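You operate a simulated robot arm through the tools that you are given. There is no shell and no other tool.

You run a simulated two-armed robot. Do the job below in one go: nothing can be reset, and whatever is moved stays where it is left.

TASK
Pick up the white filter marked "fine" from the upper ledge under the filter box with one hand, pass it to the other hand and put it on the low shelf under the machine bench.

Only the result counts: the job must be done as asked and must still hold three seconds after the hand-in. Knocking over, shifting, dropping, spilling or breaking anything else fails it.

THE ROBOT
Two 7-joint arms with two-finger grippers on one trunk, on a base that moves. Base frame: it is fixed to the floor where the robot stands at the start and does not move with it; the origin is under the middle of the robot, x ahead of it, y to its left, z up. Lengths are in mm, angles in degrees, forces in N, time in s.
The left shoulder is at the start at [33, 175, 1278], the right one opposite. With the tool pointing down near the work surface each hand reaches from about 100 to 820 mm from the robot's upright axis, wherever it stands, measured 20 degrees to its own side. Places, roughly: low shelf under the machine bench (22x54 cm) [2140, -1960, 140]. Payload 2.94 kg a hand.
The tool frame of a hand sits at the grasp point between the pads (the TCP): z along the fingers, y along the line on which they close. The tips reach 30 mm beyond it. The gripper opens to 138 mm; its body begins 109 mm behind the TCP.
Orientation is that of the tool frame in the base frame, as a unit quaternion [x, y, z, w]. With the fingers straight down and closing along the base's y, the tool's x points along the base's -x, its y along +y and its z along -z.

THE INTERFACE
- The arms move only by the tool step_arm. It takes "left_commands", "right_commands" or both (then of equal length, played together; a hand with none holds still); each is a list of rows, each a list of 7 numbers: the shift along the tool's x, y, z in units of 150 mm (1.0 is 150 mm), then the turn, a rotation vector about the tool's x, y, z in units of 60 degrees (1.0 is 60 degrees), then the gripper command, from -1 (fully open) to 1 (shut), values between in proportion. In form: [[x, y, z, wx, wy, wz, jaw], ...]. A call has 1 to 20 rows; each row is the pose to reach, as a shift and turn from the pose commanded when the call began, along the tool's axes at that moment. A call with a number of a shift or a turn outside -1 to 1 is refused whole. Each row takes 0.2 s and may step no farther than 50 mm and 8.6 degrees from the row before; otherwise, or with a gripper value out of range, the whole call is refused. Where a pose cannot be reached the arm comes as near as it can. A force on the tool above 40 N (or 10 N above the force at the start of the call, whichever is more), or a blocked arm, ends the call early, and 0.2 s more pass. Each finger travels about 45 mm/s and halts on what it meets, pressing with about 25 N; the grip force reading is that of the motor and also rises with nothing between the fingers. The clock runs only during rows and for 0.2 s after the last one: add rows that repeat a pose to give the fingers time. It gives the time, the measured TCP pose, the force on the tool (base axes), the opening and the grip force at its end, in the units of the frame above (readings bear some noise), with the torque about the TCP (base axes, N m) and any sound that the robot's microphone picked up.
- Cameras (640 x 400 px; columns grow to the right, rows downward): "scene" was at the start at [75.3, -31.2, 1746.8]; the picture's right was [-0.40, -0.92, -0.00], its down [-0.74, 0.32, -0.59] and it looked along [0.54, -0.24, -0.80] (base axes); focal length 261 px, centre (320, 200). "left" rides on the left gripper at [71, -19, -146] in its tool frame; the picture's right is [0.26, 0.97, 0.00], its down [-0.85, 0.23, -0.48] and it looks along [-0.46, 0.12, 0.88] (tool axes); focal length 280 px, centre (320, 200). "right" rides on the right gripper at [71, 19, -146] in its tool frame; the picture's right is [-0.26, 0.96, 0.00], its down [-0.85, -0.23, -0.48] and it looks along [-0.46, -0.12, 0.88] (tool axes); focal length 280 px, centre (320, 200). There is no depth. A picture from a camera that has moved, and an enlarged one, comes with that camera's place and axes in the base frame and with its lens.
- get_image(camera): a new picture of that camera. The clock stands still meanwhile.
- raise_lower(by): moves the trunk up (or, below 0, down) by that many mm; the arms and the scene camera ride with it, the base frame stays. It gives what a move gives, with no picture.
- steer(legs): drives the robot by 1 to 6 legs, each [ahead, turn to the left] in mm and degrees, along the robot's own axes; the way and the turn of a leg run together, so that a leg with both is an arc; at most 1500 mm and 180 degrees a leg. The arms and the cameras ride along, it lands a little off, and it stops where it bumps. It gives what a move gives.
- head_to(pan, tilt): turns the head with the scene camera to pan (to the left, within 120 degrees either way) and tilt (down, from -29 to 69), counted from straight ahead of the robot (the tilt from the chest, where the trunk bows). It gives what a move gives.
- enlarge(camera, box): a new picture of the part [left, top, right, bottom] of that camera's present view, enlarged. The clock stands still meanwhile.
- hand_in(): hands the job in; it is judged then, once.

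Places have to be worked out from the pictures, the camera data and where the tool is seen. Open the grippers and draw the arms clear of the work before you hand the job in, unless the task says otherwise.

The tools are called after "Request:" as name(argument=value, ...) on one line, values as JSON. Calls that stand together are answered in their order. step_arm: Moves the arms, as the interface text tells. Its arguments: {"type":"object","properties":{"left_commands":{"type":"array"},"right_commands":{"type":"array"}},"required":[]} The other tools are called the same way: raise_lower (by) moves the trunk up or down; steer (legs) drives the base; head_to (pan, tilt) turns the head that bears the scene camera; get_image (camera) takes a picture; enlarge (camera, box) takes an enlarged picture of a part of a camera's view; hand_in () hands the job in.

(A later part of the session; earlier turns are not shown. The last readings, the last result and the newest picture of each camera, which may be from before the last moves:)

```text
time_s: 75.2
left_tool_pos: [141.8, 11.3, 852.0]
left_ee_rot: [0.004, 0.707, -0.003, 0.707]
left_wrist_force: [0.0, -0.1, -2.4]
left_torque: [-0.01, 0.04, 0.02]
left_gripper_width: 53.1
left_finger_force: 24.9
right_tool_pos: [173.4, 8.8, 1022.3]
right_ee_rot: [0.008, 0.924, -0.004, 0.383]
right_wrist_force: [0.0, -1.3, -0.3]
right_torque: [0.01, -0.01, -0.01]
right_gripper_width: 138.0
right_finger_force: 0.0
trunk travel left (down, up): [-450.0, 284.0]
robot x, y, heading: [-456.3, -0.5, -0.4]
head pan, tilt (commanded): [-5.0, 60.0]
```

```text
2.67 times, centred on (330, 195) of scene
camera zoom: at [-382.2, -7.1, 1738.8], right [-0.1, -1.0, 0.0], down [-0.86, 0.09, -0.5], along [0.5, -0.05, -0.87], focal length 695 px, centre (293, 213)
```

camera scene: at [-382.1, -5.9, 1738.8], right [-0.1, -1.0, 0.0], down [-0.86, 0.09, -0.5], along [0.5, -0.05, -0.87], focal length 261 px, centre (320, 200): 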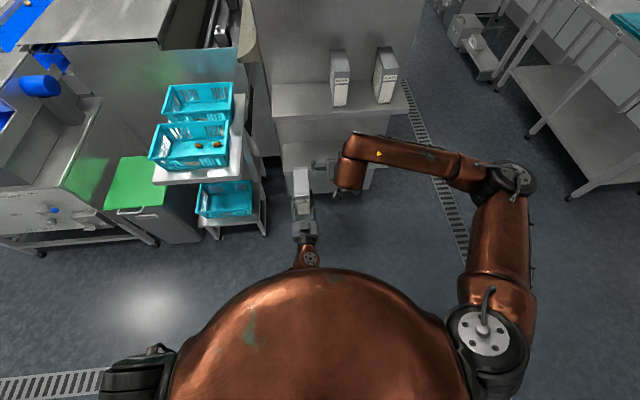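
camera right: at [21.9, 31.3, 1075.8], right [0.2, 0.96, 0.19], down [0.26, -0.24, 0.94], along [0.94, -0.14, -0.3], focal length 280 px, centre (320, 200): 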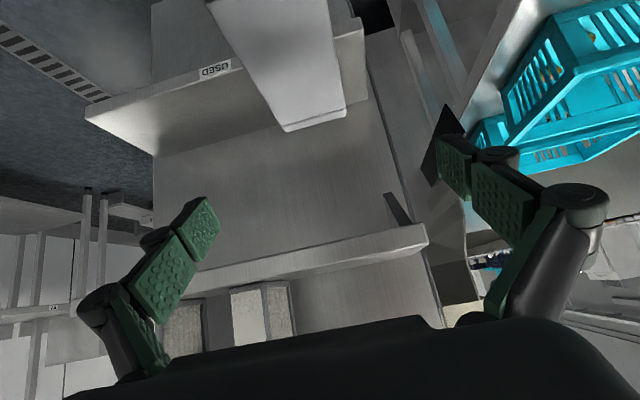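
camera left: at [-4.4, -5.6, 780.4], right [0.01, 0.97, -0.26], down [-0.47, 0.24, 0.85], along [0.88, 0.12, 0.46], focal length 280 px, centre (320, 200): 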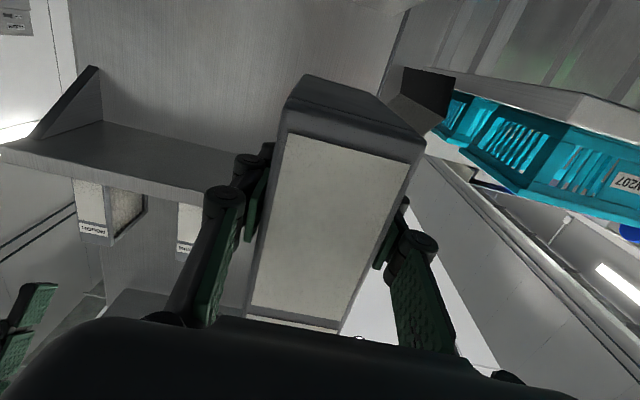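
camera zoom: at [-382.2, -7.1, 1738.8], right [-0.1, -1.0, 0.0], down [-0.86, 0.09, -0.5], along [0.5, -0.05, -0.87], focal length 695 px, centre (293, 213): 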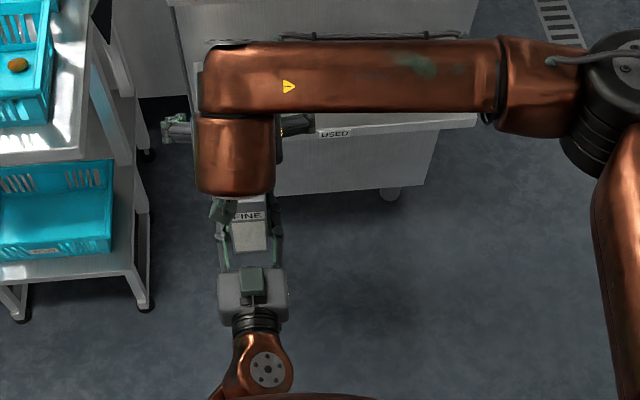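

The right hand is centred over the filter (its y −15..36 by the hand camera). I descend about 94 mm with open fingers on both sides, stopping if a force shows.

Request:
step_arm(right_commands=[[0.072, 0.003, 0.076, 0, 0, 0, -1], [0.144, 0.006, 0.152, 0, 0, 0, -1], [0.216, 0.01, 0.228, 0, 0, 0, -1], [0.287, 0.01, 0.303, 0, 0, 0, -1], [0.287, 0.01, 0.303, 0, 0, 0, -1]])

Request:
get_image(camera="right")

Request:
enlarge(camera="scene", box=[250, 120, 410, 270])

Request:
get_image(camera="left")

```text
time_s: 76.4
left_tool_pos: [142.3, 12.3, 851.1]
left_ee_rot: [0.004, 0.707, -0.004, 0.707]
left_wrist_force: [-0.3, -0.3, -3.4]
left_torque: [0.02, 0.06, -0.03]
left_gripper_width: 53.5
left_finger_force: 25.1
right_tool_pos: [176.2, 12.9, 962.7]
right_ee_rot: [0.008, 0.923, -0.004, 0.384]
right_wrist_force: [-0.4, -0.2, -0.9]
right_torque: [0.01, 0.0, -0.05]
right_gripper_width: 138.1
right_finger_force: 0.0
trunk travel left (down, up): [-450.0, 284.0]
robot x, y, heading: [-457.5, -1.2, -0.7]
head pan, tilt (commanded): [-5.0, 60.0]
```

```text
taken
camera right: at [24.2, 34.6, 1015.7], right [0.2, 0.96, 0.19], down [0.26, -0.23, 0.94], along [0.94, -0.14, -0.3], focal length 280 px, centre (320, 200)
```

right: 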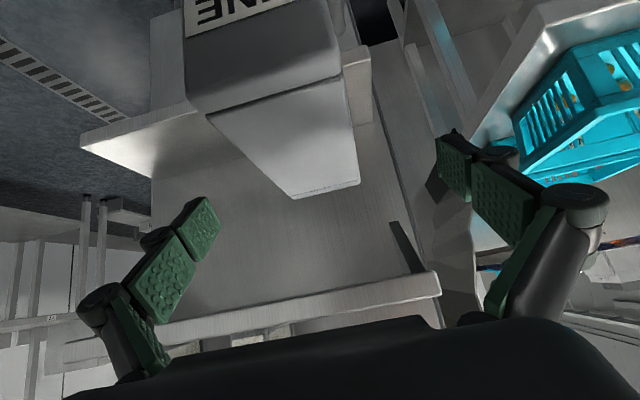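

```text
2.67 times, centred on (330, 195) of scene
camera zoom: at [-382.3, -5.6, 1738.9], right [-0.1, -1.0, 0.0], down [-0.86, 0.08, -0.5], along [0.5, -0.05, -0.87], focal length 695 px, centre (293, 213)
```

zoom: 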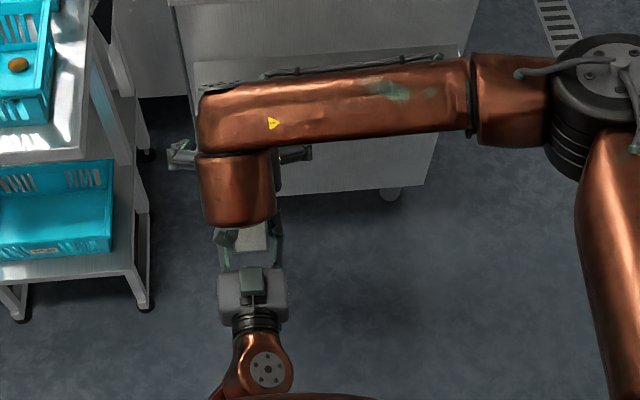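

```text
taken
camera left: at [-4.5, -5.5, 780.4], right [0.01, 0.96, -0.26], down [-0.47, 0.24, 0.85], along [0.88, 0.12, 0.46], focal length 280 px, centre (320, 200)
```

left: 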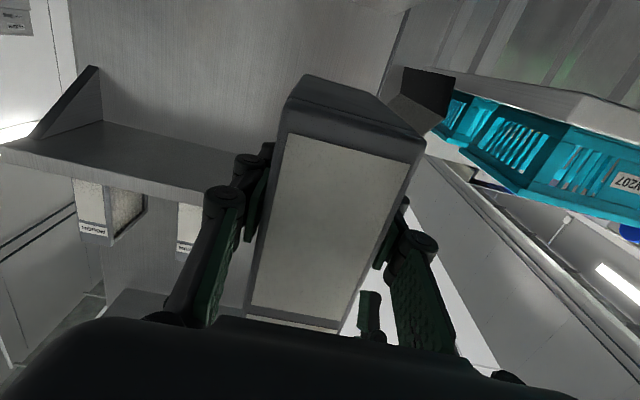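

Centred and clear; I go the remaining 35 mm down to grip depth.

Request:
step_arm(right_commands=[[0.055, -0.005, 0.055, 0, 0, 0, -1], [0.11, -0.005, 0.11, 0, 0, 0, -1], [0.165, -0.005, 0.165, 0, 0, 0, -1], [0.165, -0.005, 0.165, 0, 0, 0, -1]])

Request:
get_image(camera="right")

Request:
get_image(camera="left")

```text
time_s: 77.4
left_tool_pos: [142.1, 11.4, 851.5]
left_ee_rot: [0.005, 0.707, -0.005, 0.707]
left_wrist_force: [0.3, 1.1, -1.2]
left_torque: [-0.01, 0.05, -0.02]
left_gripper_width: 53.3
left_finger_force: 25.4
right_tool_pos: [176.9, 12.0, 928.4]
right_ee_rot: [0.007, 0.923, -0.003, 0.384]
right_wrist_force: [0.6, -0.7, 0.3]
right_torque: [-0.01, -0.02, -0.01]
right_gripper_width: 137.9
right_finger_force: 0.1
trunk travel left (down, up): [-450.0, 284.0]
robot x, y, heading: [-455.4, 3.0, -0.6]
head pan, tilt (commanded): [-5.0, 60.0]
```

```text
taken
camera right: at [24.0, 33.5, 981.0], right [0.2, 0.96, 0.19], down [0.26, -0.23, 0.94], along [0.94, -0.14, -0.3], focal length 280 px, centre (320, 200)
```

right: 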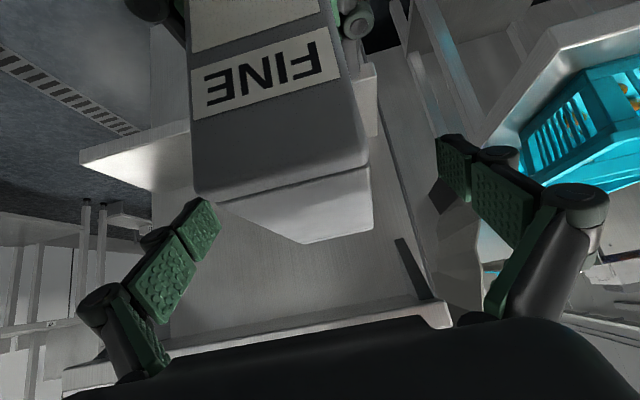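

```text
taken
camera left: at [-4.5, -5.5, 780.4], right [0.01, 0.96, -0.26], down [-0.47, 0.24, 0.85], along [0.88, 0.12, 0.46], focal length 280 px, centre (320, 200)
```

left: 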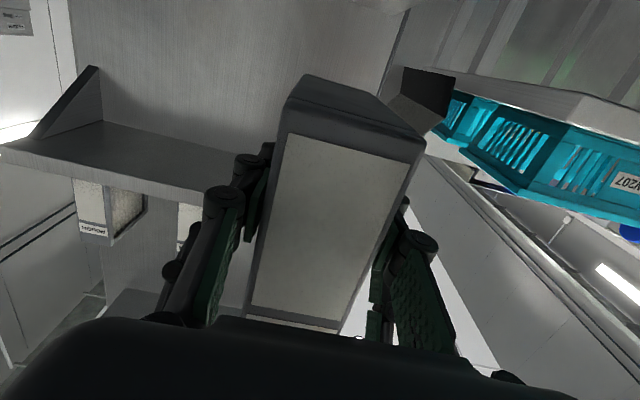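

The right fingers straddle the top of the filter, clear of the left fingers. I close the right gripper.

Request:
step_arm(right_commands=[[0, 0, 0, 0, 0, 0, -0.6], [0, 0, 0, 0, 0, 0, -0.2], [0, 0, 0, 0, 0, 0, 0.1], [0, 0, 0, 0, 0, 0, 0.4], [0, 0, 0, 0, 0, 0, 1], [0, 0, 0, 0, 0, 0, 1], [0, 0, 0, 0, 0, 0, 1], [0, 0, 0, 0, 0, 0, 1], [0, 0, 0, 0, 0, 0, 1]])

Request:
get_image(camera="right")

Request:
get_image(camera="left")

```text
time_s: 79.4
left_tool_pos: [142.1, 12.4, 851.7]
left_ee_rot: [0.004, 0.707, -0.004, 0.707]
left_wrist_force: [0.5, 1.7, -3.1]
left_torque: [0.01, 0.08, -0.01]
left_gripper_width: 53.3
left_finger_force: 25.3
right_tool_pos: [176.2, 12.3, 927.1]
right_ee_rot: [0.008, 0.923, -0.003, 0.384]
right_wrist_force: [-1.3, -0.8, -0.1]
right_torque: [-0.13, 0.01, 0.07]
right_gripper_width: 53.5
right_finger_force: 25.0
trunk travel left (down, up): [-450.0, 284.0]
robot x, y, heading: [-460.9, 2.5, -0.3]
head pan, tilt (commanded): [-5.0, 60.0]
```

```text
taken
camera right: at [24.0, 33.6, 981.2], right [0.2, 0.96, 0.19], down [0.26, -0.23, 0.94], along [0.94, -0.14, -0.3], focal length 280 px, centre (320, 200)
```

right: 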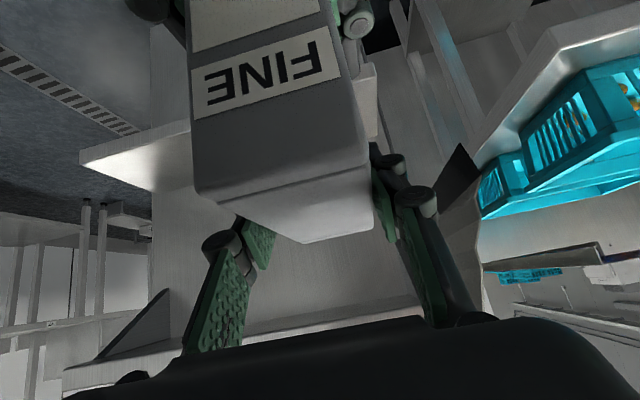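

```text
taken
camera left: at [-4.4, -5.4, 780.3], right [0.01, 0.97, -0.26], down [-0.47, 0.24, 0.85], along [0.88, 0.12, 0.46], focal length 280 px, centre (320, 200)
```

left: 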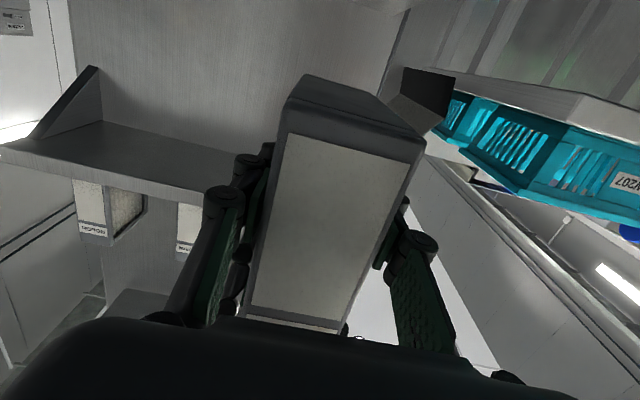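

Both hands hold now (53.5 mm, 25 N in the right). I open the left gripper to about 100 mm and check that the right carries the filter.

Request:
step_arm(left_commands=[[0, 0, 0, 0, 0, 0, 0.1], [0, 0, 0, 0, 0, 0, -0.2], [0, 0, 0, 0, 0, 0, -0.45], [0, 0, 0, 0, 0, 0, -0.45], [0, 0, 0, 0, 0, 0, -0.45]])

Request:
get_image(camera="right")

Request:
get_image(camera="left")

```text
time_s: 80.6
left_tool_pos: [142.4, 11.9, 852.7]
left_ee_rot: [0.004, 0.707, -0.004, 0.707]
left_wrist_force: [0.4, -0.9, 0.4]
left_torque: [-0.02, 0.01, -0.02]
left_gripper_width: 99.9
left_finger_force: 0.0
right_tool_pos: [176.4, 11.6, 928.2]
right_ee_rot: [0.008, 0.924, -0.003, 0.383]
right_wrist_force: [0.2, 0.5, -0.1]
right_torque: [-0.01, 0.03, -0.01]
right_gripper_width: 53.0
right_finger_force: 24.9
trunk travel left (down, up): [-450.0, 284.0]
robot x, y, heading: [-458.8, 4.2, -0.6]
head pan, tilt (commanded): [-5.0, 60.0]
```

```text
taken
camera right: at [24.0, 33.7, 981.2], right [0.2, 0.96, 0.19], down [0.26, -0.23, 0.94], along [0.94, -0.14, -0.3], focal length 280 px, centre (320, 200)
```

right: 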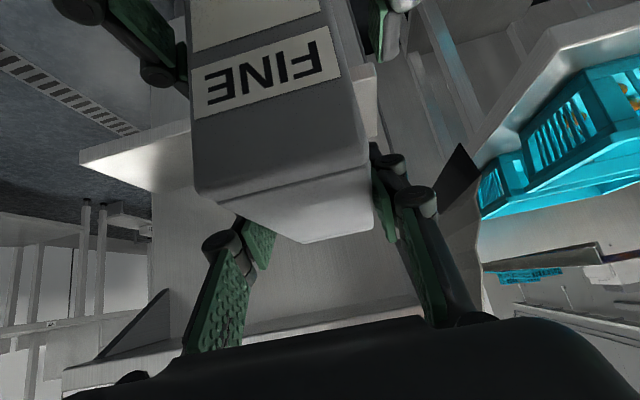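

```text
taken
camera left: at [-4.4, -5.5, 780.4], right [0.01, 0.96, -0.26], down [-0.47, 0.24, 0.85], along [0.88, 0.12, 0.46], focal length 280 px, centre (320, 200)
```

left: 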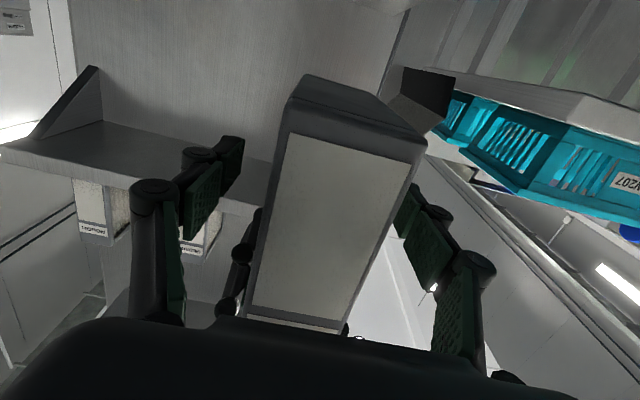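

The filter stays put, held by the right hand alone. I draw the left hand straight back from it.

Request:
step_arm(left_commands=[[0, 0, -0.14, 0, 0, 0, -0.45], [0, 0, -0.28, 0, 0, 0, -0.45], [0, 0, -0.42, 0, 0, 0, -0.45], [0, 0, -0.56, 0, 0, 0, -0.45], [0, 0, -0.7, 0, 0, 0, -0.45], [0, 0, -0.7, 0, 0, 0, -0.45]])

Request:
get_image(camera="right")

Request:
get_image(camera="scene")

```text
time_s: 82.0
left_tool_pos: [36.4, 14.9, 851.8]
left_ee_rot: [0.004, 0.707, -0.004, 0.707]
left_wrist_force: [0.4, -0.5, -0.5]
left_torque: [-0.05, 0.03, 0.03]
left_gripper_width: 100.3
left_finger_force: 0.1
right_tool_pos: [175.9, 11.8, 927.5]
right_ee_rot: [0.009, 0.924, -0.004, 0.383]
right_wrist_force: [1.0, 0.2, -0.2]
right_torque: [-0.02, -0.01, 0.0]
right_gripper_width: 53.0
right_finger_force: 25.7
trunk travel left (down, up): [-450.0, 284.0]
robot x, y, heading: [-454.5, 0.4, -0.7]
head pan, tilt (commanded): [-5.0, 60.0]
```

```text
taken
camera right: at [24.3, 33.5, 981.0], right [0.2, 0.96, 0.19], down [0.26, -0.23, 0.94], along [0.94, -0.14, -0.3], focal length 280 px, centre (320, 200)
```

right: 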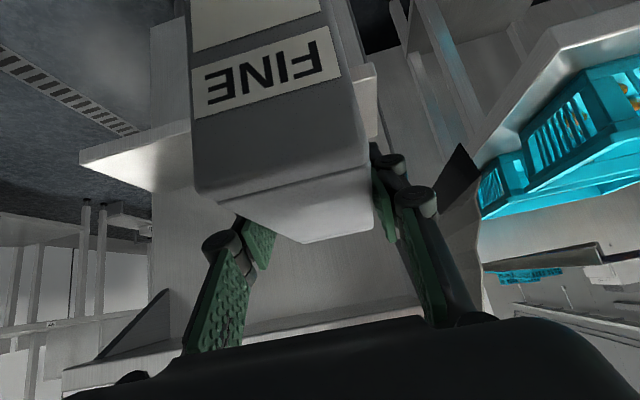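

```text
taken
camera scene: at [-381.7, -5.8, 1738.8], right [-0.1, -1.0, 0.0], down [-0.86, 0.09, -0.5], along [0.5, -0.05, -0.87], focal length 261 px, centre (320, 200)
```

scene: 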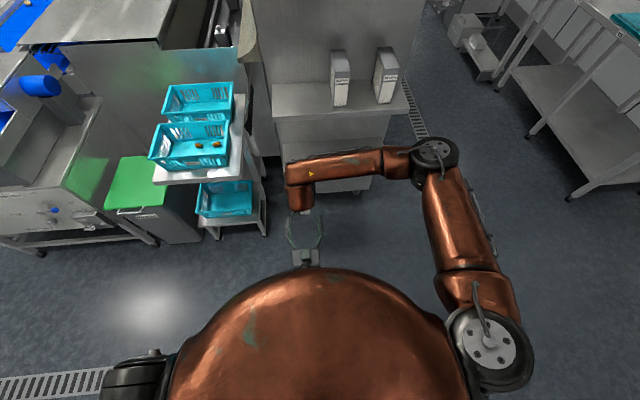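

The hand-over is complete: the filter is fixed in the right hand and the left is clear. I move the left hand aside to the left and lift the filter a little with the right for travel.

Request:
step_arm(left_commands=[[0, 0.2, -0.03, 0, 0, 0, -0.45], [0, 0.4, -0.06, 0, 0, 0, -0.45], [0, 0.6, -0.1, 0, 0, 0, -0.45], [0, 0.8, -0.1, 0, 0, 0, -0.45], [0, 1, -0.1, 0, 0, 0, -0.45], [0, 1, -0.1, 0, 0, 0, -0.45]])

Request:
step_arm(right_commands=[[-0.03, -0.2, -0.06, 0, 0, 0, 1], [-0.06, -0.4, -0.12, 0, 0, 0, 1], [-0.1, -0.6, -0.18, 0, 0, 0, 1], [-0.13, -0.8, -0.24, 0, 0, 0, 1], [-0.16, -1, -0.3, 0, 0, 0, 1], [-0.16, -1, -0.3, 0, 0, 0, 1]])

Request:
get_image(camera="scene")

Request:
get_image(camera="right")

```text
time_s: 83.4
left_tool_pos: [23.4, 163.7, 852.4]
left_ee_rot: [0.003, 0.707, -0.003, 0.707]
left_wrist_force: [-1.0, 1.1, -0.6]
left_torque: [0.0, 0.01, -0.01]
left_gripper_width: 100.1
left_finger_force: 0.0
right_tool_pos: [176.5, 10.8, 927.6]
right_ee_rot: [0.008, 0.923, -0.003, 0.384]
right_wrist_force: [1.1, 0.1, -0.3]
right_torque: [-0.02, -0.03, -0.02]
right_gripper_width: 53.5
right_finger_force: 25.0
trunk travel left (down, up): [-450.0, 284.0]
robot x, y, heading: [-455.1, 2.4, -0.5]
head pan, tilt (commanded): [-5.0, 60.0]
```

```text
time_s: 84.8
left_tool_pos: [23.6, 166.3, 852.4]
left_ee_rot: [0.003, 0.708, -0.004, 0.706]
left_wrist_force: [-0.4, 0.8, 0.0]
left_torque: [0.01, 0.0, -0.02]
left_gripper_width: 99.9
left_finger_force: 0.0
right_tool_pos: [155.3, -135.3, 976.3]
right_ee_rot: [0.007, 0.924, -0.004, 0.383]
right_wrist_force: [0.4, 0.0, -2.2]
right_torque: [-0.03, 0.0, 0.02]
right_gripper_width: 53.0
right_finger_force: 25.0
trunk travel left (down, up): [-450.0, 284.0]
robot x, y, heading: [-458.8, 2.9, -0.8]
head pan, tilt (commanded): [-5.0, 60.0]
```

```text
taken
camera scene: at [-381.7, -4.4, 1738.8], right [-0.1, -1.0, 0.0], down [-0.86, 0.08, -0.5], along [0.5, -0.05, -0.87], focal length 261 px, centre (320, 200)
```

scene: 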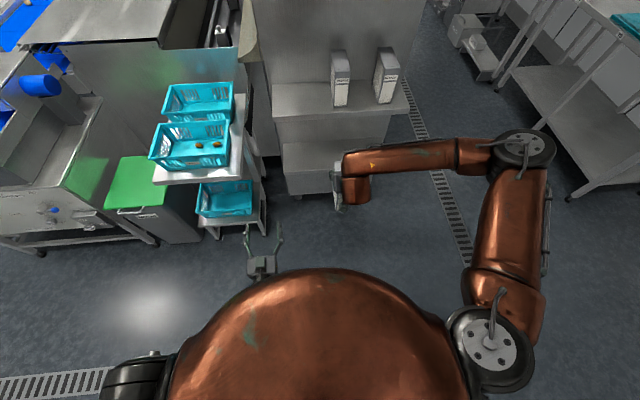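

```text
taken
camera right: at [3.9, -114.8, 1028.7], right [0.2, 0.96, 0.18], down [0.26, -0.23, 0.94], along [0.94, -0.14, -0.3], focal length 280 px, centre (320, 200)
```

right: 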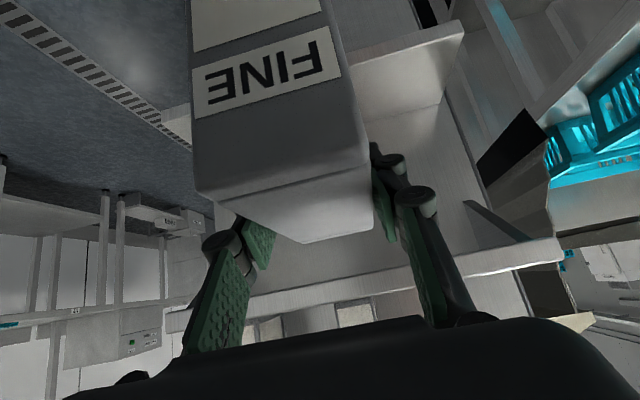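

The filter's weight (2.2 N) now shows on the right wrist and its place in the hand is unchanged. I turn the robot right by 90° and look ahead.

Request:
steer(legs=[[0, -90]])

Request:
head_to(pan=20, tilt=35)

Request:
get_image(camera="scene")

```text
time_s: 89.1
left_tool_pos: [-301.2, -479.7, 851.3]
left_ee_rot: [-0.507, -0.493, 0.507, -0.493]
left_wrist_force: [-0.1, 0.1, -0.8]
left_torque: [-0.01, -0.02, 0.04]
left_gripper_width: 99.9
left_finger_force: 0.1
right_tool_pos: [-606.0, -609.0, 975.9]
right_ee_rot: [0.664, 0.642, -0.276, 0.267]
right_wrist_force: [-0.8, 1.2, -2.3]
right_torque: [-0.07, 0.0, 0.0]
right_gripper_width: 53.3
right_finger_force: 25.0
trunk travel left (down, up): [-450.0, 284.0]
robot x, y, heading: [-457.6, 1.9, -91.6]
head pan, tilt (commanded): [-5.0, 60.0]
```

```text
time_s: 90.0
left_tool_pos: [-302.1, -480.0, 853.9]
left_ee_rot: [0.507, 0.494, -0.506, 0.493]
left_wrist_force: [-0.1, -0.7, -0.6]
left_torque: [0.01, -0.02, 0.0]
left_gripper_width: 100.0
left_finger_force: 0.1
right_tool_pos: [-606.0, -608.3, 975.2]
right_ee_rot: [0.663, 0.643, -0.275, 0.267]
right_wrist_force: [0.9, -0.1, -1.8]
right_torque: [-0.05, 0.0, 0.01]
right_gripper_width: 53.4
right_finger_force: 25.0
trunk travel left (down, up): [-450.0, 284.0]
robot x, y, heading: [-461.2, 0.9, -91.6]
head pan, tilt (commanded): [20.0, 35.0]
```

```text
taken
camera scene: at [-429.1, -90.3, 1773.1], right [-0.95, -0.32, 0.0], down [-0.18, 0.55, -0.82], along [0.26, -0.78, -0.57], focal length 261 px, centre (320, 200)
```

scene: 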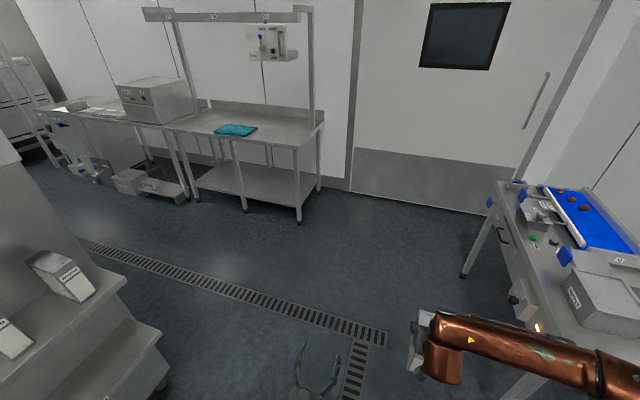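

The way ahead is clear; to keep the right elbow away from the table at the right I go on a diagonal (heading about −62°), then turn to face along the aisle.

Request:
steer(legs=[[0, 30], [1250, 0], [0, 61]])

Request:
head_to(pan=-20, tilt=30)

Request:
get_image(camera="scene")

```text
time_s: 100.4
left_tool_pos: [617.4, -890.6, 853.2]
left_ee_rot: [-0.012, 0.707, 0.012, 0.707]
left_wrist_force: [-0.4, -0.1, 0.5]
left_torque: [0.02, 0.01, 0.0]
left_gripper_width: 100.2
left_finger_force: 0.1
right_tool_pos: [761.8, -1187.5, 975.1]
right_ee_rot: [-0.012, 0.923, 0.005, 0.384]
right_wrist_force: [0.6, -0.2, -2.2]
right_torque: [0.0, -0.03, -0.07]
right_gripper_width: 53.2
right_finger_force: 24.6
trunk travel left (down, up): [-450.0, 284.0]
robot x, y, heading: [142.3, -1074.1, 1.6]
head pan, tilt (commanded): [20.0, 35.0]
```

```text
time_s: 101.5
left_tool_pos: [616.1, -891.6, 852.5]
left_ee_rot: [-0.011, 0.707, 0.011, 0.707]
left_wrist_force: [-1.0, -1.3, 0.5]
left_torque: [0.0, 0.02, 0.0]
left_gripper_width: 100.1
left_finger_force: 0.1
right_tool_pos: [762.7, -1187.2, 975.7]
right_ee_rot: [-0.012, 0.923, 0.005, 0.384]
right_wrist_force: [0.3, 0.0, -1.3]
right_torque: [-0.04, -0.01, 0.0]
right_gripper_width: 53.5
right_finger_force: 24.9
trunk travel left (down, up): [-450.0, 284.0]
robot x, y, heading: [145.8, -1075.8, 2.1]
head pan, tilt (commanded): [-20.0, 30.0]
```

```text
taken
camera scene: at [238.1, -1103.6, 1780.9], right [-0.31, -0.95, 0.0], down [-0.48, 0.16, -0.87], along [0.82, -0.27, -0.5], focal length 261 px, centre (320, 200)
```

scene: 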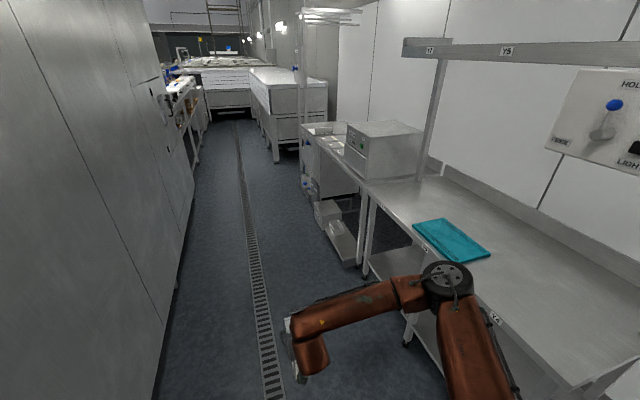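

I am in the aisle at (143, −1075), and the low shelf and its basket are visible beyond the arm. I enlarge that part.

Request:
enlarge(camera="scene", box=[280, 110, 440, 290])

```text
2.22 times, centred on (360, 200) of scene
camera zoom: at [238.1, -1103.6, 1780.9], right [-0.31, -0.95, 0.0], down [-0.48, 0.16, -0.87], along [0.82, -0.27, -0.5], focal length 580 px, centre (231, 200)
```

zoom: 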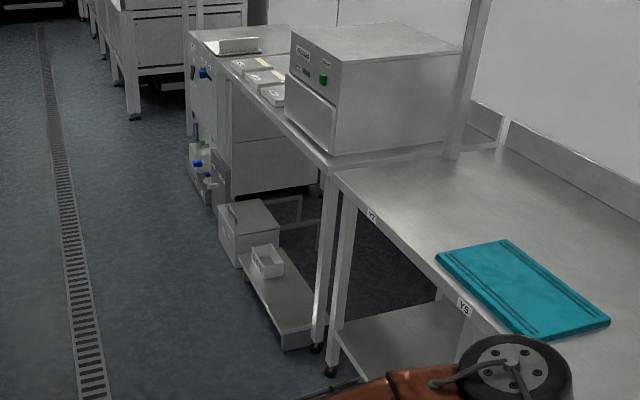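

The shelf runs x≈1870–2410, y≈−1850…−2070, with a basket from x≈2200 and a bench leg at about (1871, −2033). I'll aim to put the filter at about x=2020, y=−1935; now I drive along the aisle to about x≈2155.

Request:
steer(legs=[[0, -3], [1500, 0]])

Request:
head_to(pan=-50, tilt=40)

Request:
get_image(camera="scene")

```text
time_s: 109.4
left_tool_pos: [2146.7, -974.6, 852.0]
left_ee_rot: [0.015, 0.707, -0.015, 0.707]
left_wrist_force: [-0.1, 0.5, 0.3]
left_torque: [-0.02, 0.0, 0.01]
left_gripper_width: 100.0
left_finger_force: 0.1
right_tool_pos: [2270.1, -1280.5, 975.2]
right_ee_rot: [0.022, 0.924, -0.009, 0.383]
right_wrist_force: [0.0, -0.2, -2.6]
right_torque: [0.01, 0.0, 0.0]
right_gripper_width: 53.2
right_finger_force: 25.0
trunk travel left (down, up): [-450.0, 284.0]
robot x, y, heading: [1659.9, -1121.6, -2.4]
head pan, tilt (commanded): [-20.0, 30.0]
```

```text
time_s: 110.4
left_tool_pos: [2146.5, -974.3, 853.4]
left_ee_rot: [0.015, 0.707, -0.015, 0.707]
left_wrist_force: [0.0, -0.4, -0.3]
left_torque: [0.0, 0.0, 0.0]
left_gripper_width: 100.1
left_finger_force: 0.1
right_tool_pos: [2269.7, -1281.0, 976.2]
right_ee_rot: [0.022, 0.923, -0.009, 0.383]
right_wrist_force: [0.5, -0.6, -2.0]
right_torque: [0.02, -0.01, 0.02]
right_gripper_width: 53.1
right_finger_force: 24.8
trunk travel left (down, up): [-450.0, 284.0]
robot x, y, heading: [1663.0, -1120.4, -2.6]
head pan, tilt (commanded): [-50.0, 40.0]
```

```text
taken
camera scene: at [1721.8, -1191.0, 1765.6], right [-0.79, -0.61, 0.0], down [-0.39, 0.51, -0.77], along [0.47, -0.61, -0.64], focal length 261 px, centre (320, 200)
```

scene: 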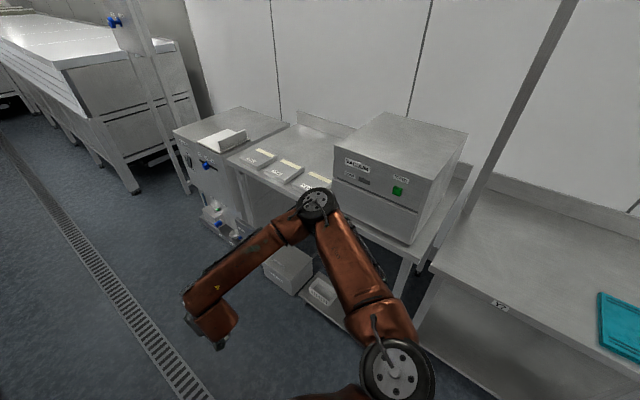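

I go on another 495 mm and turn right to face the machine bench.

Request:
steer(legs=[[495, 0], [0, -87.5]])

Request:
head_to(pan=0, tilt=45)

Request:
get_image(camera="scene")

```text
time_s: 117.0
left_tool_pos: [2317.8, -1619.5, 852.3]
left_ee_rot: [0.497, 0.503, -0.496, 0.503]
left_wrist_force: [0.7, 0.4, 0.3]
left_torque: [0.03, 0.02, -0.02]
left_gripper_width: 100.1
left_finger_force: 0.0
right_tool_pos: [2018.9, -1760.2, 975.6]
right_ee_rot: [0.651, 0.655, -0.27, 0.272]
right_wrist_force: [0.2, -0.2, -1.6]
right_torque: [-0.04, 0.02, 0.01]
right_gripper_width: 53.3
right_finger_force: 24.9
trunk travel left (down, up): [-450.0, 284.0]
robot x, y, heading: [2144.7, -1143.5, -89.2]
head pan, tilt (commanded): [-50.0, 40.0]
```

```text
time_s: 118.1
left_tool_pos: [2318.6, -1619.6, 852.9]
left_ee_rot: [0.497, 0.503, -0.497, 0.503]
left_wrist_force: [-1.0, -0.2, -0.1]
left_torque: [-0.01, -0.02, 0.02]
left_gripper_width: 100.0
left_finger_force: 0.0
right_tool_pos: [2018.4, -1759.3, 975.0]
right_ee_rot: [0.65, 0.655, -0.27, 0.273]
right_wrist_force: [-0.8, 0.2, -1.5]
right_torque: [-0.05, 0.01, 0.0]
right_gripper_width: 53.5
right_finger_force: 24.9
trunk travel left (down, up): [-450.0, 284.0]
robot x, y, heading: [2140.2, -1143.5, -89.3]
head pan, tilt (commanded): [0.0, 45.0]
```

```text
taken
camera scene: at [2146.2, -1234.3, 1758.3], right [-1.0, -0.01, 0.0], down [-0.01, 0.71, -0.71], along [0.01, -0.71, -0.71], focal length 261 px, centre (320, 200)
```

scene: 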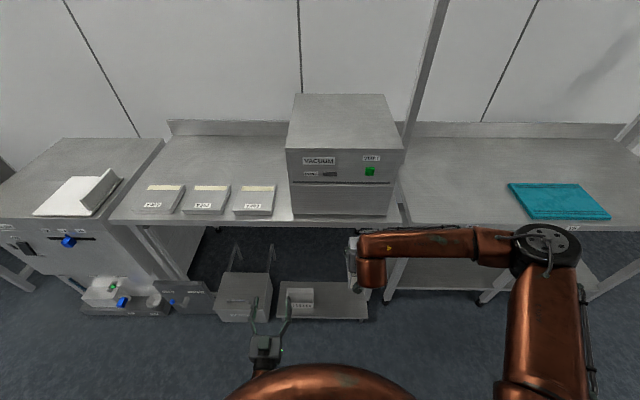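

Now I face the bench squarely: the vacuum machine above, the low shelf below with a white bin and a basket to the left. I enlarge the shelf area.

Request:
enlarge(camera="scene", box=[200, 200, 420, 340])

Request:
get_image(camera="right")

Request:
get_image(camera="left")

```text
2.86 times, centred on (310, 270) of scene
camera zoom: at [2146.2, -1234.3, 1758.3], right [-1.0, -0.01, 0.0], down [-0.01, 0.71, -0.71], along [0.01, -0.71, -0.71], focal length 745 px, centre (349, 0)
```

zoom: 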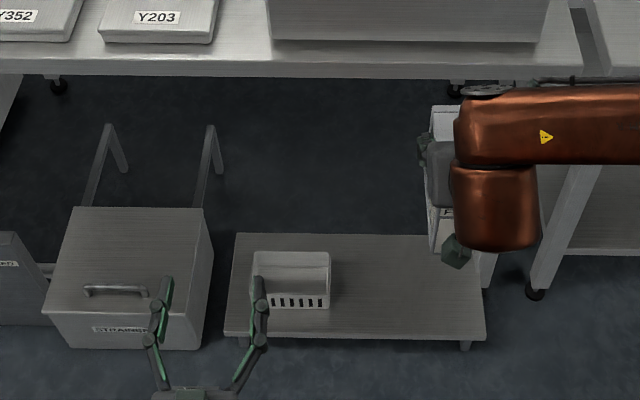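

```text
taken
camera right: at [2038.5, -1605.8, 1028.8], right [0.97, -0.18, 0.19], down [-0.23, -0.26, 0.94], along [-0.12, -0.95, -0.3], focal length 280 px, centre (320, 200)
```

right: 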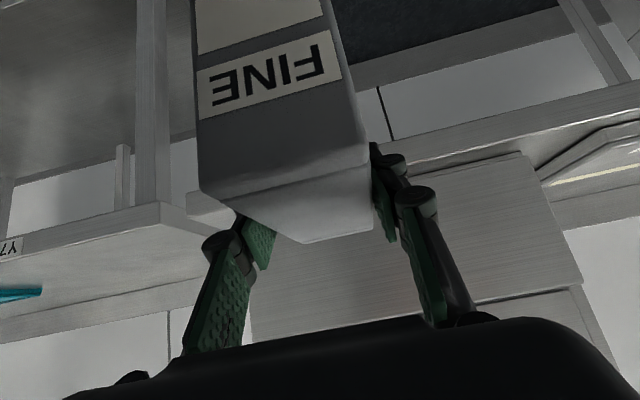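

```text
taken
camera left: at [2296.6, -1473.6, 781.6], right [0.96, 0.01, -0.26], down [0.22, 0.48, 0.85], along [0.14, -0.88, 0.46], focal length 280 px, centre (320, 200)
```

left: 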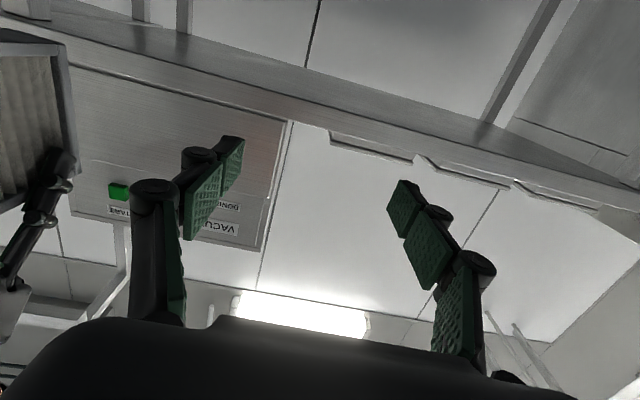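

Shelf measured: x 1865–2421, y −1842…−2073, z≈140; basket from x≈2196; bench edge at y≈−1995 well above. First I raise the left hand (so its low elbow clears the base when the trunk goes down), then lower the trunk 350 mm.

Request:
step_arm(left_commands=[[-0.17, 0.06, 0, 0, 0, 0, -0.45], [-0.34, 0.12, 0, 0, 0, 0, -0.45], [-0.5, 0.18, 0, 0, 0, 0, -0.45], [-0.67, 0.24, 0, 0, 0, 0, -0.45], [-0.84, 0.3, 0, 0, 0, 0, -0.45], [-1, 0.36, 0, 0, 0, 0, -0.45], [-1, 0.36, 0, 0, 0, 0, -0.45]])

Request:
get_image(camera="scene")

```text
time_s: 119.7
left_tool_pos: [2373.4, -1621.2, 1002.6]
left_ee_rot: [0.497, 0.503, -0.497, 0.503]
left_wrist_force: [1.0, 0.5, 1.0]
left_torque: [-0.01, -0.04, 0.03]
left_gripper_width: 99.6
left_finger_force: 0.0
right_tool_pos: [2019.2, -1760.1, 976.0]
right_ee_rot: [0.651, 0.655, -0.271, 0.272]
right_wrist_force: [0.5, 0.4, -1.1]
right_torque: [-0.03, 0.01, 0.02]
right_gripper_width: 53.2
right_finger_force: 24.8
trunk travel left (down, up): [-450.0, 284.0]
robot x, y, heading: [2142.9, -1144.2, -89.2]
head pan, tilt (commanded): [0.0, 45.0]
```

```text
taken
camera scene: at [2146.7, -1234.6, 1758.3], right [-1.0, -0.01, 0.0], down [-0.01, 0.71, -0.71], along [0.01, -0.71, -0.71], focal length 261 px, centre (320, 200)
```

scene: 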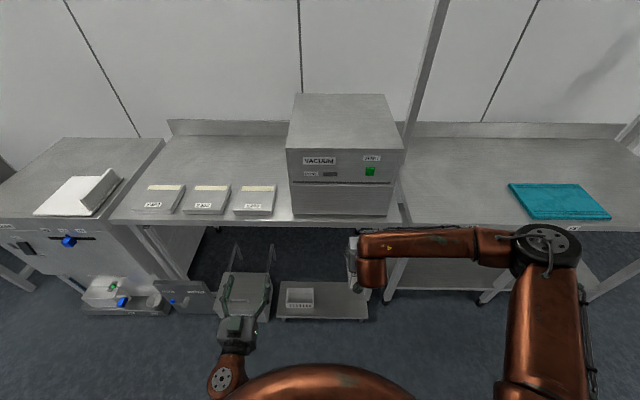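

Left hand is up at z=1003. I lower the trunk by 350 mm and look again.

Request:
raise_lower(by=-350)

Request:
get_image(camera="scene")

Request:
get_image(camera="right")

```text
time_s: 123.2
left_tool_pos: [2368.1, -1616.3, 650.2]
left_ee_rot: [0.523, 0.478, -0.497, 0.501]
left_wrist_force: [0.8, -1.1, -0.1]
left_torque: [0.01, 0.02, 0.01]
left_gripper_width: 100.0
left_finger_force: 0.1
right_tool_pos: [2020.0, -1759.0, 627.1]
right_ee_rot: [0.651, 0.655, -0.27, 0.272]
right_wrist_force: [-0.7, 0.4, -1.7]
right_torque: [-0.04, 0.02, -0.02]
right_gripper_width: 53.5
right_finger_force: 24.9
trunk travel left (down, up): [-100.0, 634.0]
robot x, y, heading: [2145.6, -1146.3, -89.1]
head pan, tilt (commanded): [0.0, 45.0]
```

```text
taken
camera scene: at [2149.0, -1472.2, 1389.9], right [-1.0, -0.01, 0.0], down [-0.01, 0.71, -0.71], along [0.01, -0.71, -0.71], focal length 261 px, centre (320, 200)
```

scene: 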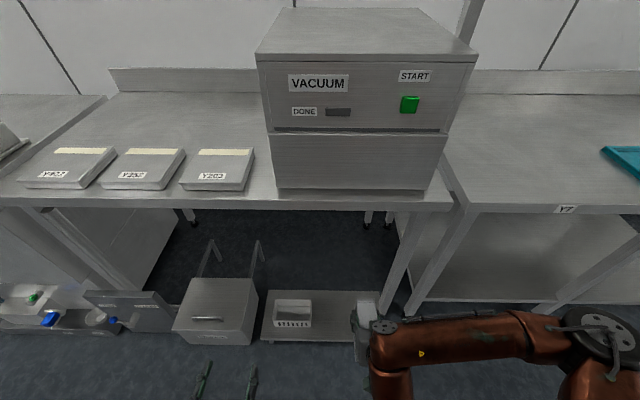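

```text
taken
camera right: at [2038.4, -1605.7, 679.2], right [0.97, -0.18, 0.19], down [-0.23, -0.26, 0.94], along [-0.12, -0.95, -0.29], focal length 280 px, centre (320, 200)
```

right: 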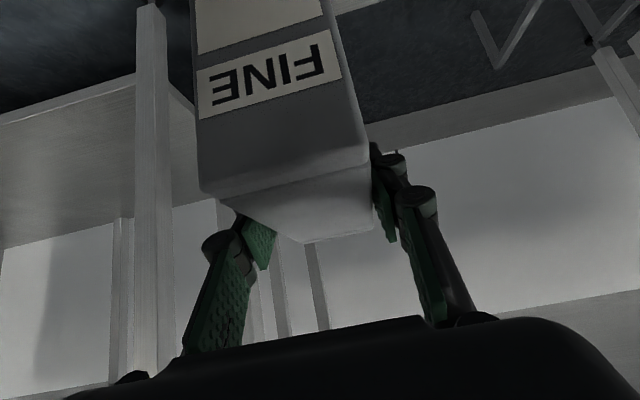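

The trunk bowed forward as it sank (camera now at y≈−1472), so the right shoulder is closer to the shelf and the arm alone can reach. Filter still held (25 N). I move the right hand down 150 mm and 40 mm forward, in free air before the shelf.

Request:
step_arm(right_commands=[[0.1, 0, 0.18, 0, 0, 0, 1], [0.2, 0, 0.36, 0, 0, 0, 1], [0.31, 0, 0.54, 0, 0, 0, 1], [0.41, 0, 0.72, 0, 0, 0, 1], [0.52, 0, 0.895, 0, 0, 0, 1], [0.52, 0, 0.895, 0, 0, 0, 1]])

Request:
head_to(pan=0, tilt=60)

Request:
get_image(camera="scene")

```text
time_s: 124.5
left_tool_pos: [2366.7, -1614.3, 647.8]
left_ee_rot: [0.524, 0.481, -0.496, 0.498]
left_wrist_force: [-0.7, 0.4, 0.2]
left_torque: [-0.01, 0.02, 0.03]
left_gripper_width: 100.0
left_finger_force: 0.0
right_tool_pos: [2018.9, -1800.9, 471.5]
right_ee_rot: [0.652, 0.654, -0.271, 0.271]
right_wrist_force: [-0.2, -0.8, -1.7]
right_torque: [-0.06, 0.0, -0.06]
right_gripper_width: 53.3
right_finger_force: 25.2
trunk travel left (down, up): [-100.0, 634.0]
robot x, y, heading: [2147.1, -1142.9, -89.1]
head pan, tilt (commanded): [0.0, 45.0]
```

```text
time_s: 125.3
left_tool_pos: [2365.4, -1615.1, 647.3]
left_ee_rot: [0.525, 0.482, -0.495, 0.497]
left_wrist_force: [-0.5, -0.1, 0.1]
left_torque: [0.0, 0.02, 0.02]
left_gripper_width: 100.0
left_finger_force: 0.2
right_tool_pos: [2019.0, -1801.7, 472.0]
right_ee_rot: [0.651, 0.655, -0.27, 0.272]
right_wrist_force: [-0.2, 0.2, -1.7]
right_torque: [-0.04, 0.01, 0.01]
right_gripper_width: 53.3
right_finger_force: 25.1
trunk travel left (down, up): [-100.0, 634.0]
robot x, y, heading: [2145.9, -1143.4, -89.6]
head pan, tilt (commanded): [0.0, 60.0]
```

```text
taken
camera scene: at [2148.8, -1458.0, 1370.3], right [-1.0, -0.01, 0.0], down [-0.01, 0.87, -0.5], along [0.01, -0.5, -0.87], focal length 261 px, centre (320, 200)
```

scene: 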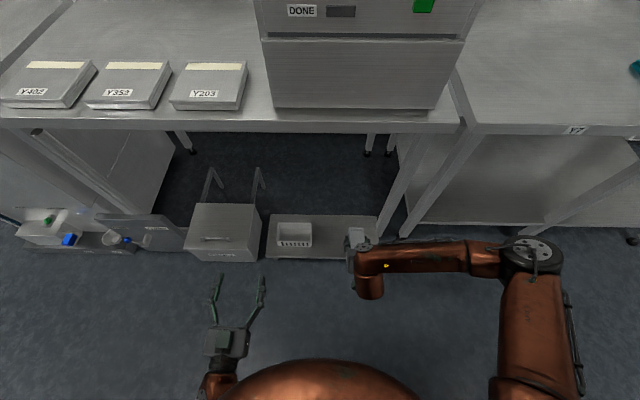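

Good. I enlarge the shelf view from here to refine the shelf edges and the filter's place.

Request:
enlarge(camera="scene", box=[250, 190, 410, 290])

Request:
get_image(camera="right")

```text
4.00 times, centred on (330, 240) of scene
camera zoom: at [2148.8, -1458.0, 1370.3], right [-1.0, -0.01, 0.0], down [-0.01, 0.87, -0.5], along [0.01, -0.5, -0.87], focal length 1043 px, centre (280, 40)
```

zoom: 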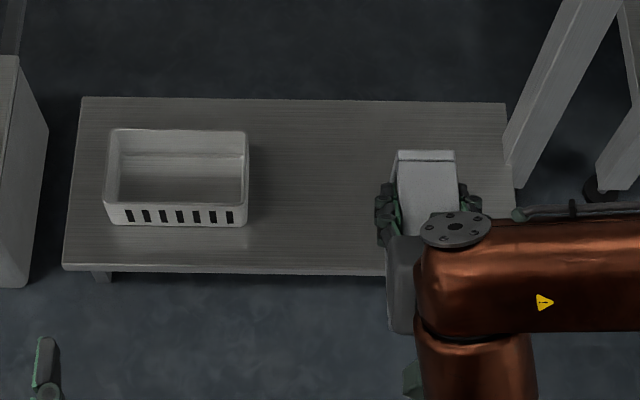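

```text
taken
camera right: at [2038.5, -1647.4, 525.0], right [0.97, -0.18, 0.19], down [-0.23, -0.26, 0.94], along [-0.12, -0.95, -0.3], focal length 280 px, centre (320, 200)
```

right: 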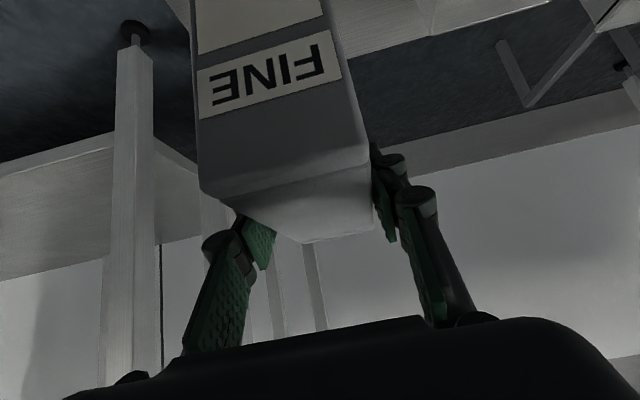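

Refined: shelf y −1851…−2077, x 1860–2418, basket begins at x≈2195, so x≈2019 is well in the free part. I move forward 120 mm and down 60 mm over the shelf.

Request:
step_arm(right_commands=[[-0.056, 0, 0.17, 0, 0, 0, 1], [-0.112, 0, 0.34, 0, 0, 0, 1], [-0.169, 0, 0.51, 0, 0, 0, 1], [-0.225, 0, 0.68, 0, 0, 0, 1], [-0.281, 0, 0.849, 0, 0, 0, 1], [-0.281, 0, 0.849, 0, 0, 0, 1]])

Request:
enlarge(camera="scene", box=[250, 150, 410, 290])

```text
time_s: 126.7
left_tool_pos: [2365.7, -1614.8, 647.7]
left_ee_rot: [0.524, 0.483, -0.495, 0.497]
left_wrist_force: [0.4, 0.8, -0.7]
left_torque: [0.0, 0.0, 0.03]
left_gripper_width: 99.9
left_finger_force: 0.1
right_tool_pos: [2021.0, -1916.3, 416.8]
right_ee_rot: [0.651, 0.656, -0.269, 0.271]
right_wrist_force: [-0.3, -0.3, -1.2]
right_torque: [0.0, -0.01, 0.05]
right_gripper_width: 53.2
right_finger_force: 24.8
trunk travel left (down, up): [-100.0, 634.0]
robot x, y, heading: [2145.7, -1141.5, -89.2]
head pan, tilt (commanded): [0.0, 60.0]
```

```text
2.86 times, centred on (330, 220) of scene
camera zoom: at [2148.9, -1458.1, 1370.2], right [-1.0, -0.01, 0.0], down [-0.01, 0.87, -0.5], along [0.01, -0.5, -0.87], focal length 745 px, centre (291, 143)
```

zoom: 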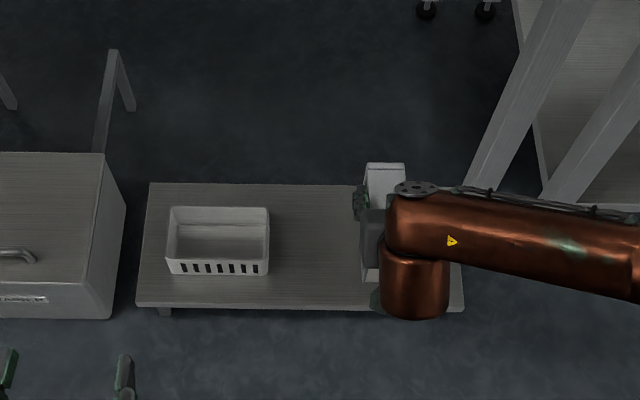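

I go the last 54 mm forward and 100 mm down, leaving the filter's bottom about 40 mm above the shelf.

Request:
step_arm(right_commands=[[0.044, 0, 0.145, 0, 0, 0, 1], [0.087, 0, 0.29, 0, 0, 0, 1], [0.131, 0, 0.435, 0, 0, 0, 1], [0.174, 0, 0.58, 0, 0, 0, 1], [0.218, 0, 0.725, 0, 0, 0, 1], [0.218, 0, 0.725, 0, 0, 0, 1]])

Request:
enlarge(camera="scene", box=[250, 150, 410, 290])

Request:
get_image(camera="right")

```text
time_s: 128.1
left_tool_pos: [2366.0, -1614.0, 647.6]
left_ee_rot: [0.522, 0.484, -0.495, 0.498]
left_wrist_force: [-0.5, -0.1, 0.3]
left_torque: [0.01, -0.02, 0.01]
left_gripper_width: 100.1
left_finger_force: 0.2
right_tool_pos: [2019.9, -1971.6, 316.4]
right_ee_rot: [0.651, 0.655, -0.27, 0.271]
right_wrist_force: [-0.1, -0.3, -2.1]
right_torque: [-0.01, 0.0, -0.03]
right_gripper_width: 53.5
right_finger_force: 24.8
trunk travel left (down, up): [-100.0, 634.0]
robot x, y, heading: [2142.6, -1145.0, -89.1]
head pan, tilt (commanded): [0.0, 60.0]
```

```text
2.86 times, centred on (330, 220) of scene
camera zoom: at [2149.0, -1458.1, 1370.2], right [-1.0, -0.01, 0.0], down [-0.01, 0.87, -0.5], along [0.01, -0.5, -0.87], focal length 745 px, centre (291, 143)
```

zoom: 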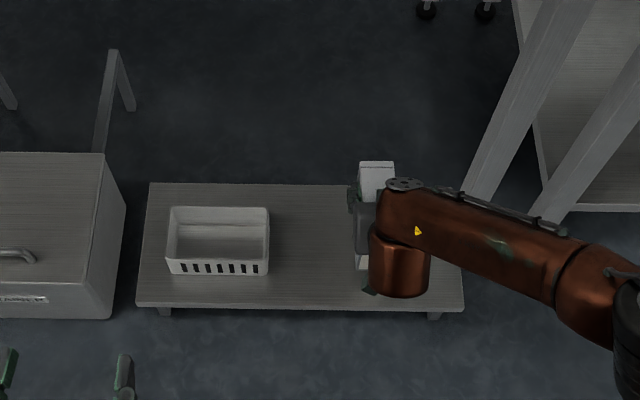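

```text
taken
camera right: at [2039.4, -1819.3, 368.5], right [0.97, -0.18, 0.19], down [-0.23, -0.26, 0.94], along [-0.12, -0.95, -0.3], focal length 280 px, centre (320, 200)
```

right: 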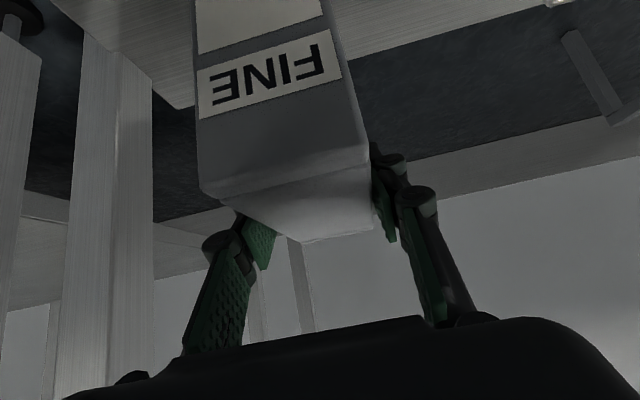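

The filter's bottom is about 183 now. I go down 30 mm more and then feel for the shelf in small steps.

Request:
step_arm(right_commands=[[0.035, 0, 0.035, 0, 0, 0, 1], [0.07, 0, 0.07, 0, 0, 0, 1], [0.106, 0, 0.106, 0, 0, 0, 1], [0.142, 0, 0.142, 0, 0, 0, 1], [0.142, 0, 0.142, 0, 0, 0, 1]])

Request:
step_arm(right_commands=[[0.009, 0, 0.009, 0, 0, 0, 1], [0.019, 0, 0.019, 0, 0, 0, 1], [0.019, 0, 0.019, 0, 0, 0, 1]])

```text
time_s: 129.3
left_tool_pos: [2365.7, -1614.1, 648.2]
left_ee_rot: [0.523, 0.483, -0.495, 0.498]
left_wrist_force: [0.2, 0.0, 0.3]
left_torque: [0.04, -0.01, -0.01]
left_gripper_width: 100.2
left_finger_force: 0.0
right_tool_pos: [2021.5, -1972.3, 284.3]
right_ee_rot: [0.65, 0.656, -0.269, 0.273]
right_wrist_force: [0.1, 1.0, -1.8]
right_torque: [-0.01, -0.01, 0.03]
right_gripper_width: 53.5
right_finger_force: 25.8
trunk travel left (down, up): [-100.0, 634.0]
robot x, y, heading: [2147.6, -1144.4, -89.2]
head pan, tilt (commanded): [0.0, 60.0]
```

```text
time_s: 130.1
left_tool_pos: [2366.5, -1613.7, 647.7]
left_ee_rot: [0.524, 0.482, -0.497, 0.497]
left_wrist_force: [-0.4, 0.1, -0.5]
left_torque: [0.0, 0.01, -0.01]
left_gripper_width: 100.1
left_finger_force: 0.0
right_tool_pos: [2020.9, -1973.7, 280.9]
right_ee_rot: [0.651, 0.655, -0.27, 0.273]
right_wrist_force: [0.0, 0.0, -1.3]
right_torque: [-0.01, 0.02, -0.02]
right_gripper_width: 53.4
right_finger_force: 25.2
trunk travel left (down, up): [-100.0, 634.0]
robot x, y, heading: [2144.8, -1143.5, -89.3]
head pan, tilt (commanded): [0.0, 60.0]
```

Still hanging free (force −1.3 to −2 N). I keep feeling downward by 3 mm at a time.

Request:
step_arm(right_commands=[[0.007, 0, 0.007, 0, 0, 0, 1], [0.014, 0, 0.014, 0, 0, 0, 1], [0.014, 0, 0.014, 0, 0, 0, 1]])

Request:
step_arm(right_commands=[[0.007, 0, 0.007, 0, 0, 0, 1], [0.014, 0, 0.014, 0, 0, 0, 1], [0.014, 0, 0.014, 0, 0, 0, 1]])

```text
time_s: 130.9
left_tool_pos: [2365.7, -1614.5, 647.0]
left_ee_rot: [0.524, 0.482, -0.496, 0.497]
left_wrist_force: [0.7, -1.2, -0.1]
left_torque: [-0.03, -0.01, -0.01]
left_gripper_width: 100.2
left_finger_force: 0.0
right_tool_pos: [2020.2, -1973.3, 278.9]
right_ee_rot: [0.651, 0.655, -0.27, 0.272]
right_wrist_force: [0.1, 0.5, -2.2]
right_torque: [-0.05, -0.04, 0.0]
right_gripper_width: 53.5
right_finger_force: 24.8
trunk travel left (down, up): [-100.0, 634.0]
robot x, y, heading: [2149.6, -1146.1, -89.2]
head pan, tilt (commanded): [0.0, 60.0]
```

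```text
time_s: 131.7
left_tool_pos: [2366.4, -1614.1, 647.6]
left_ee_rot: [0.524, 0.482, -0.496, 0.498]
left_wrist_force: [-0.6, 0.4, -0.7]
left_torque: [0.02, -0.01, 0.02]
left_gripper_width: 100.1
left_finger_force: 0.0
right_tool_pos: [2021.0, -1971.3, 275.6]
right_ee_rot: [0.651, 0.656, -0.27, 0.272]
right_wrist_force: [0.6, 0.3, -1.8]
right_torque: [-0.04, -0.01, 0.0]
right_gripper_width: 53.2
right_finger_force: 25.3
trunk travel left (down, up): [-100.0, 634.0]
robot x, y, heading: [2143.8, -1142.2, -89.3]
head pan, tilt (commanded): [0.0, 60.0]
```

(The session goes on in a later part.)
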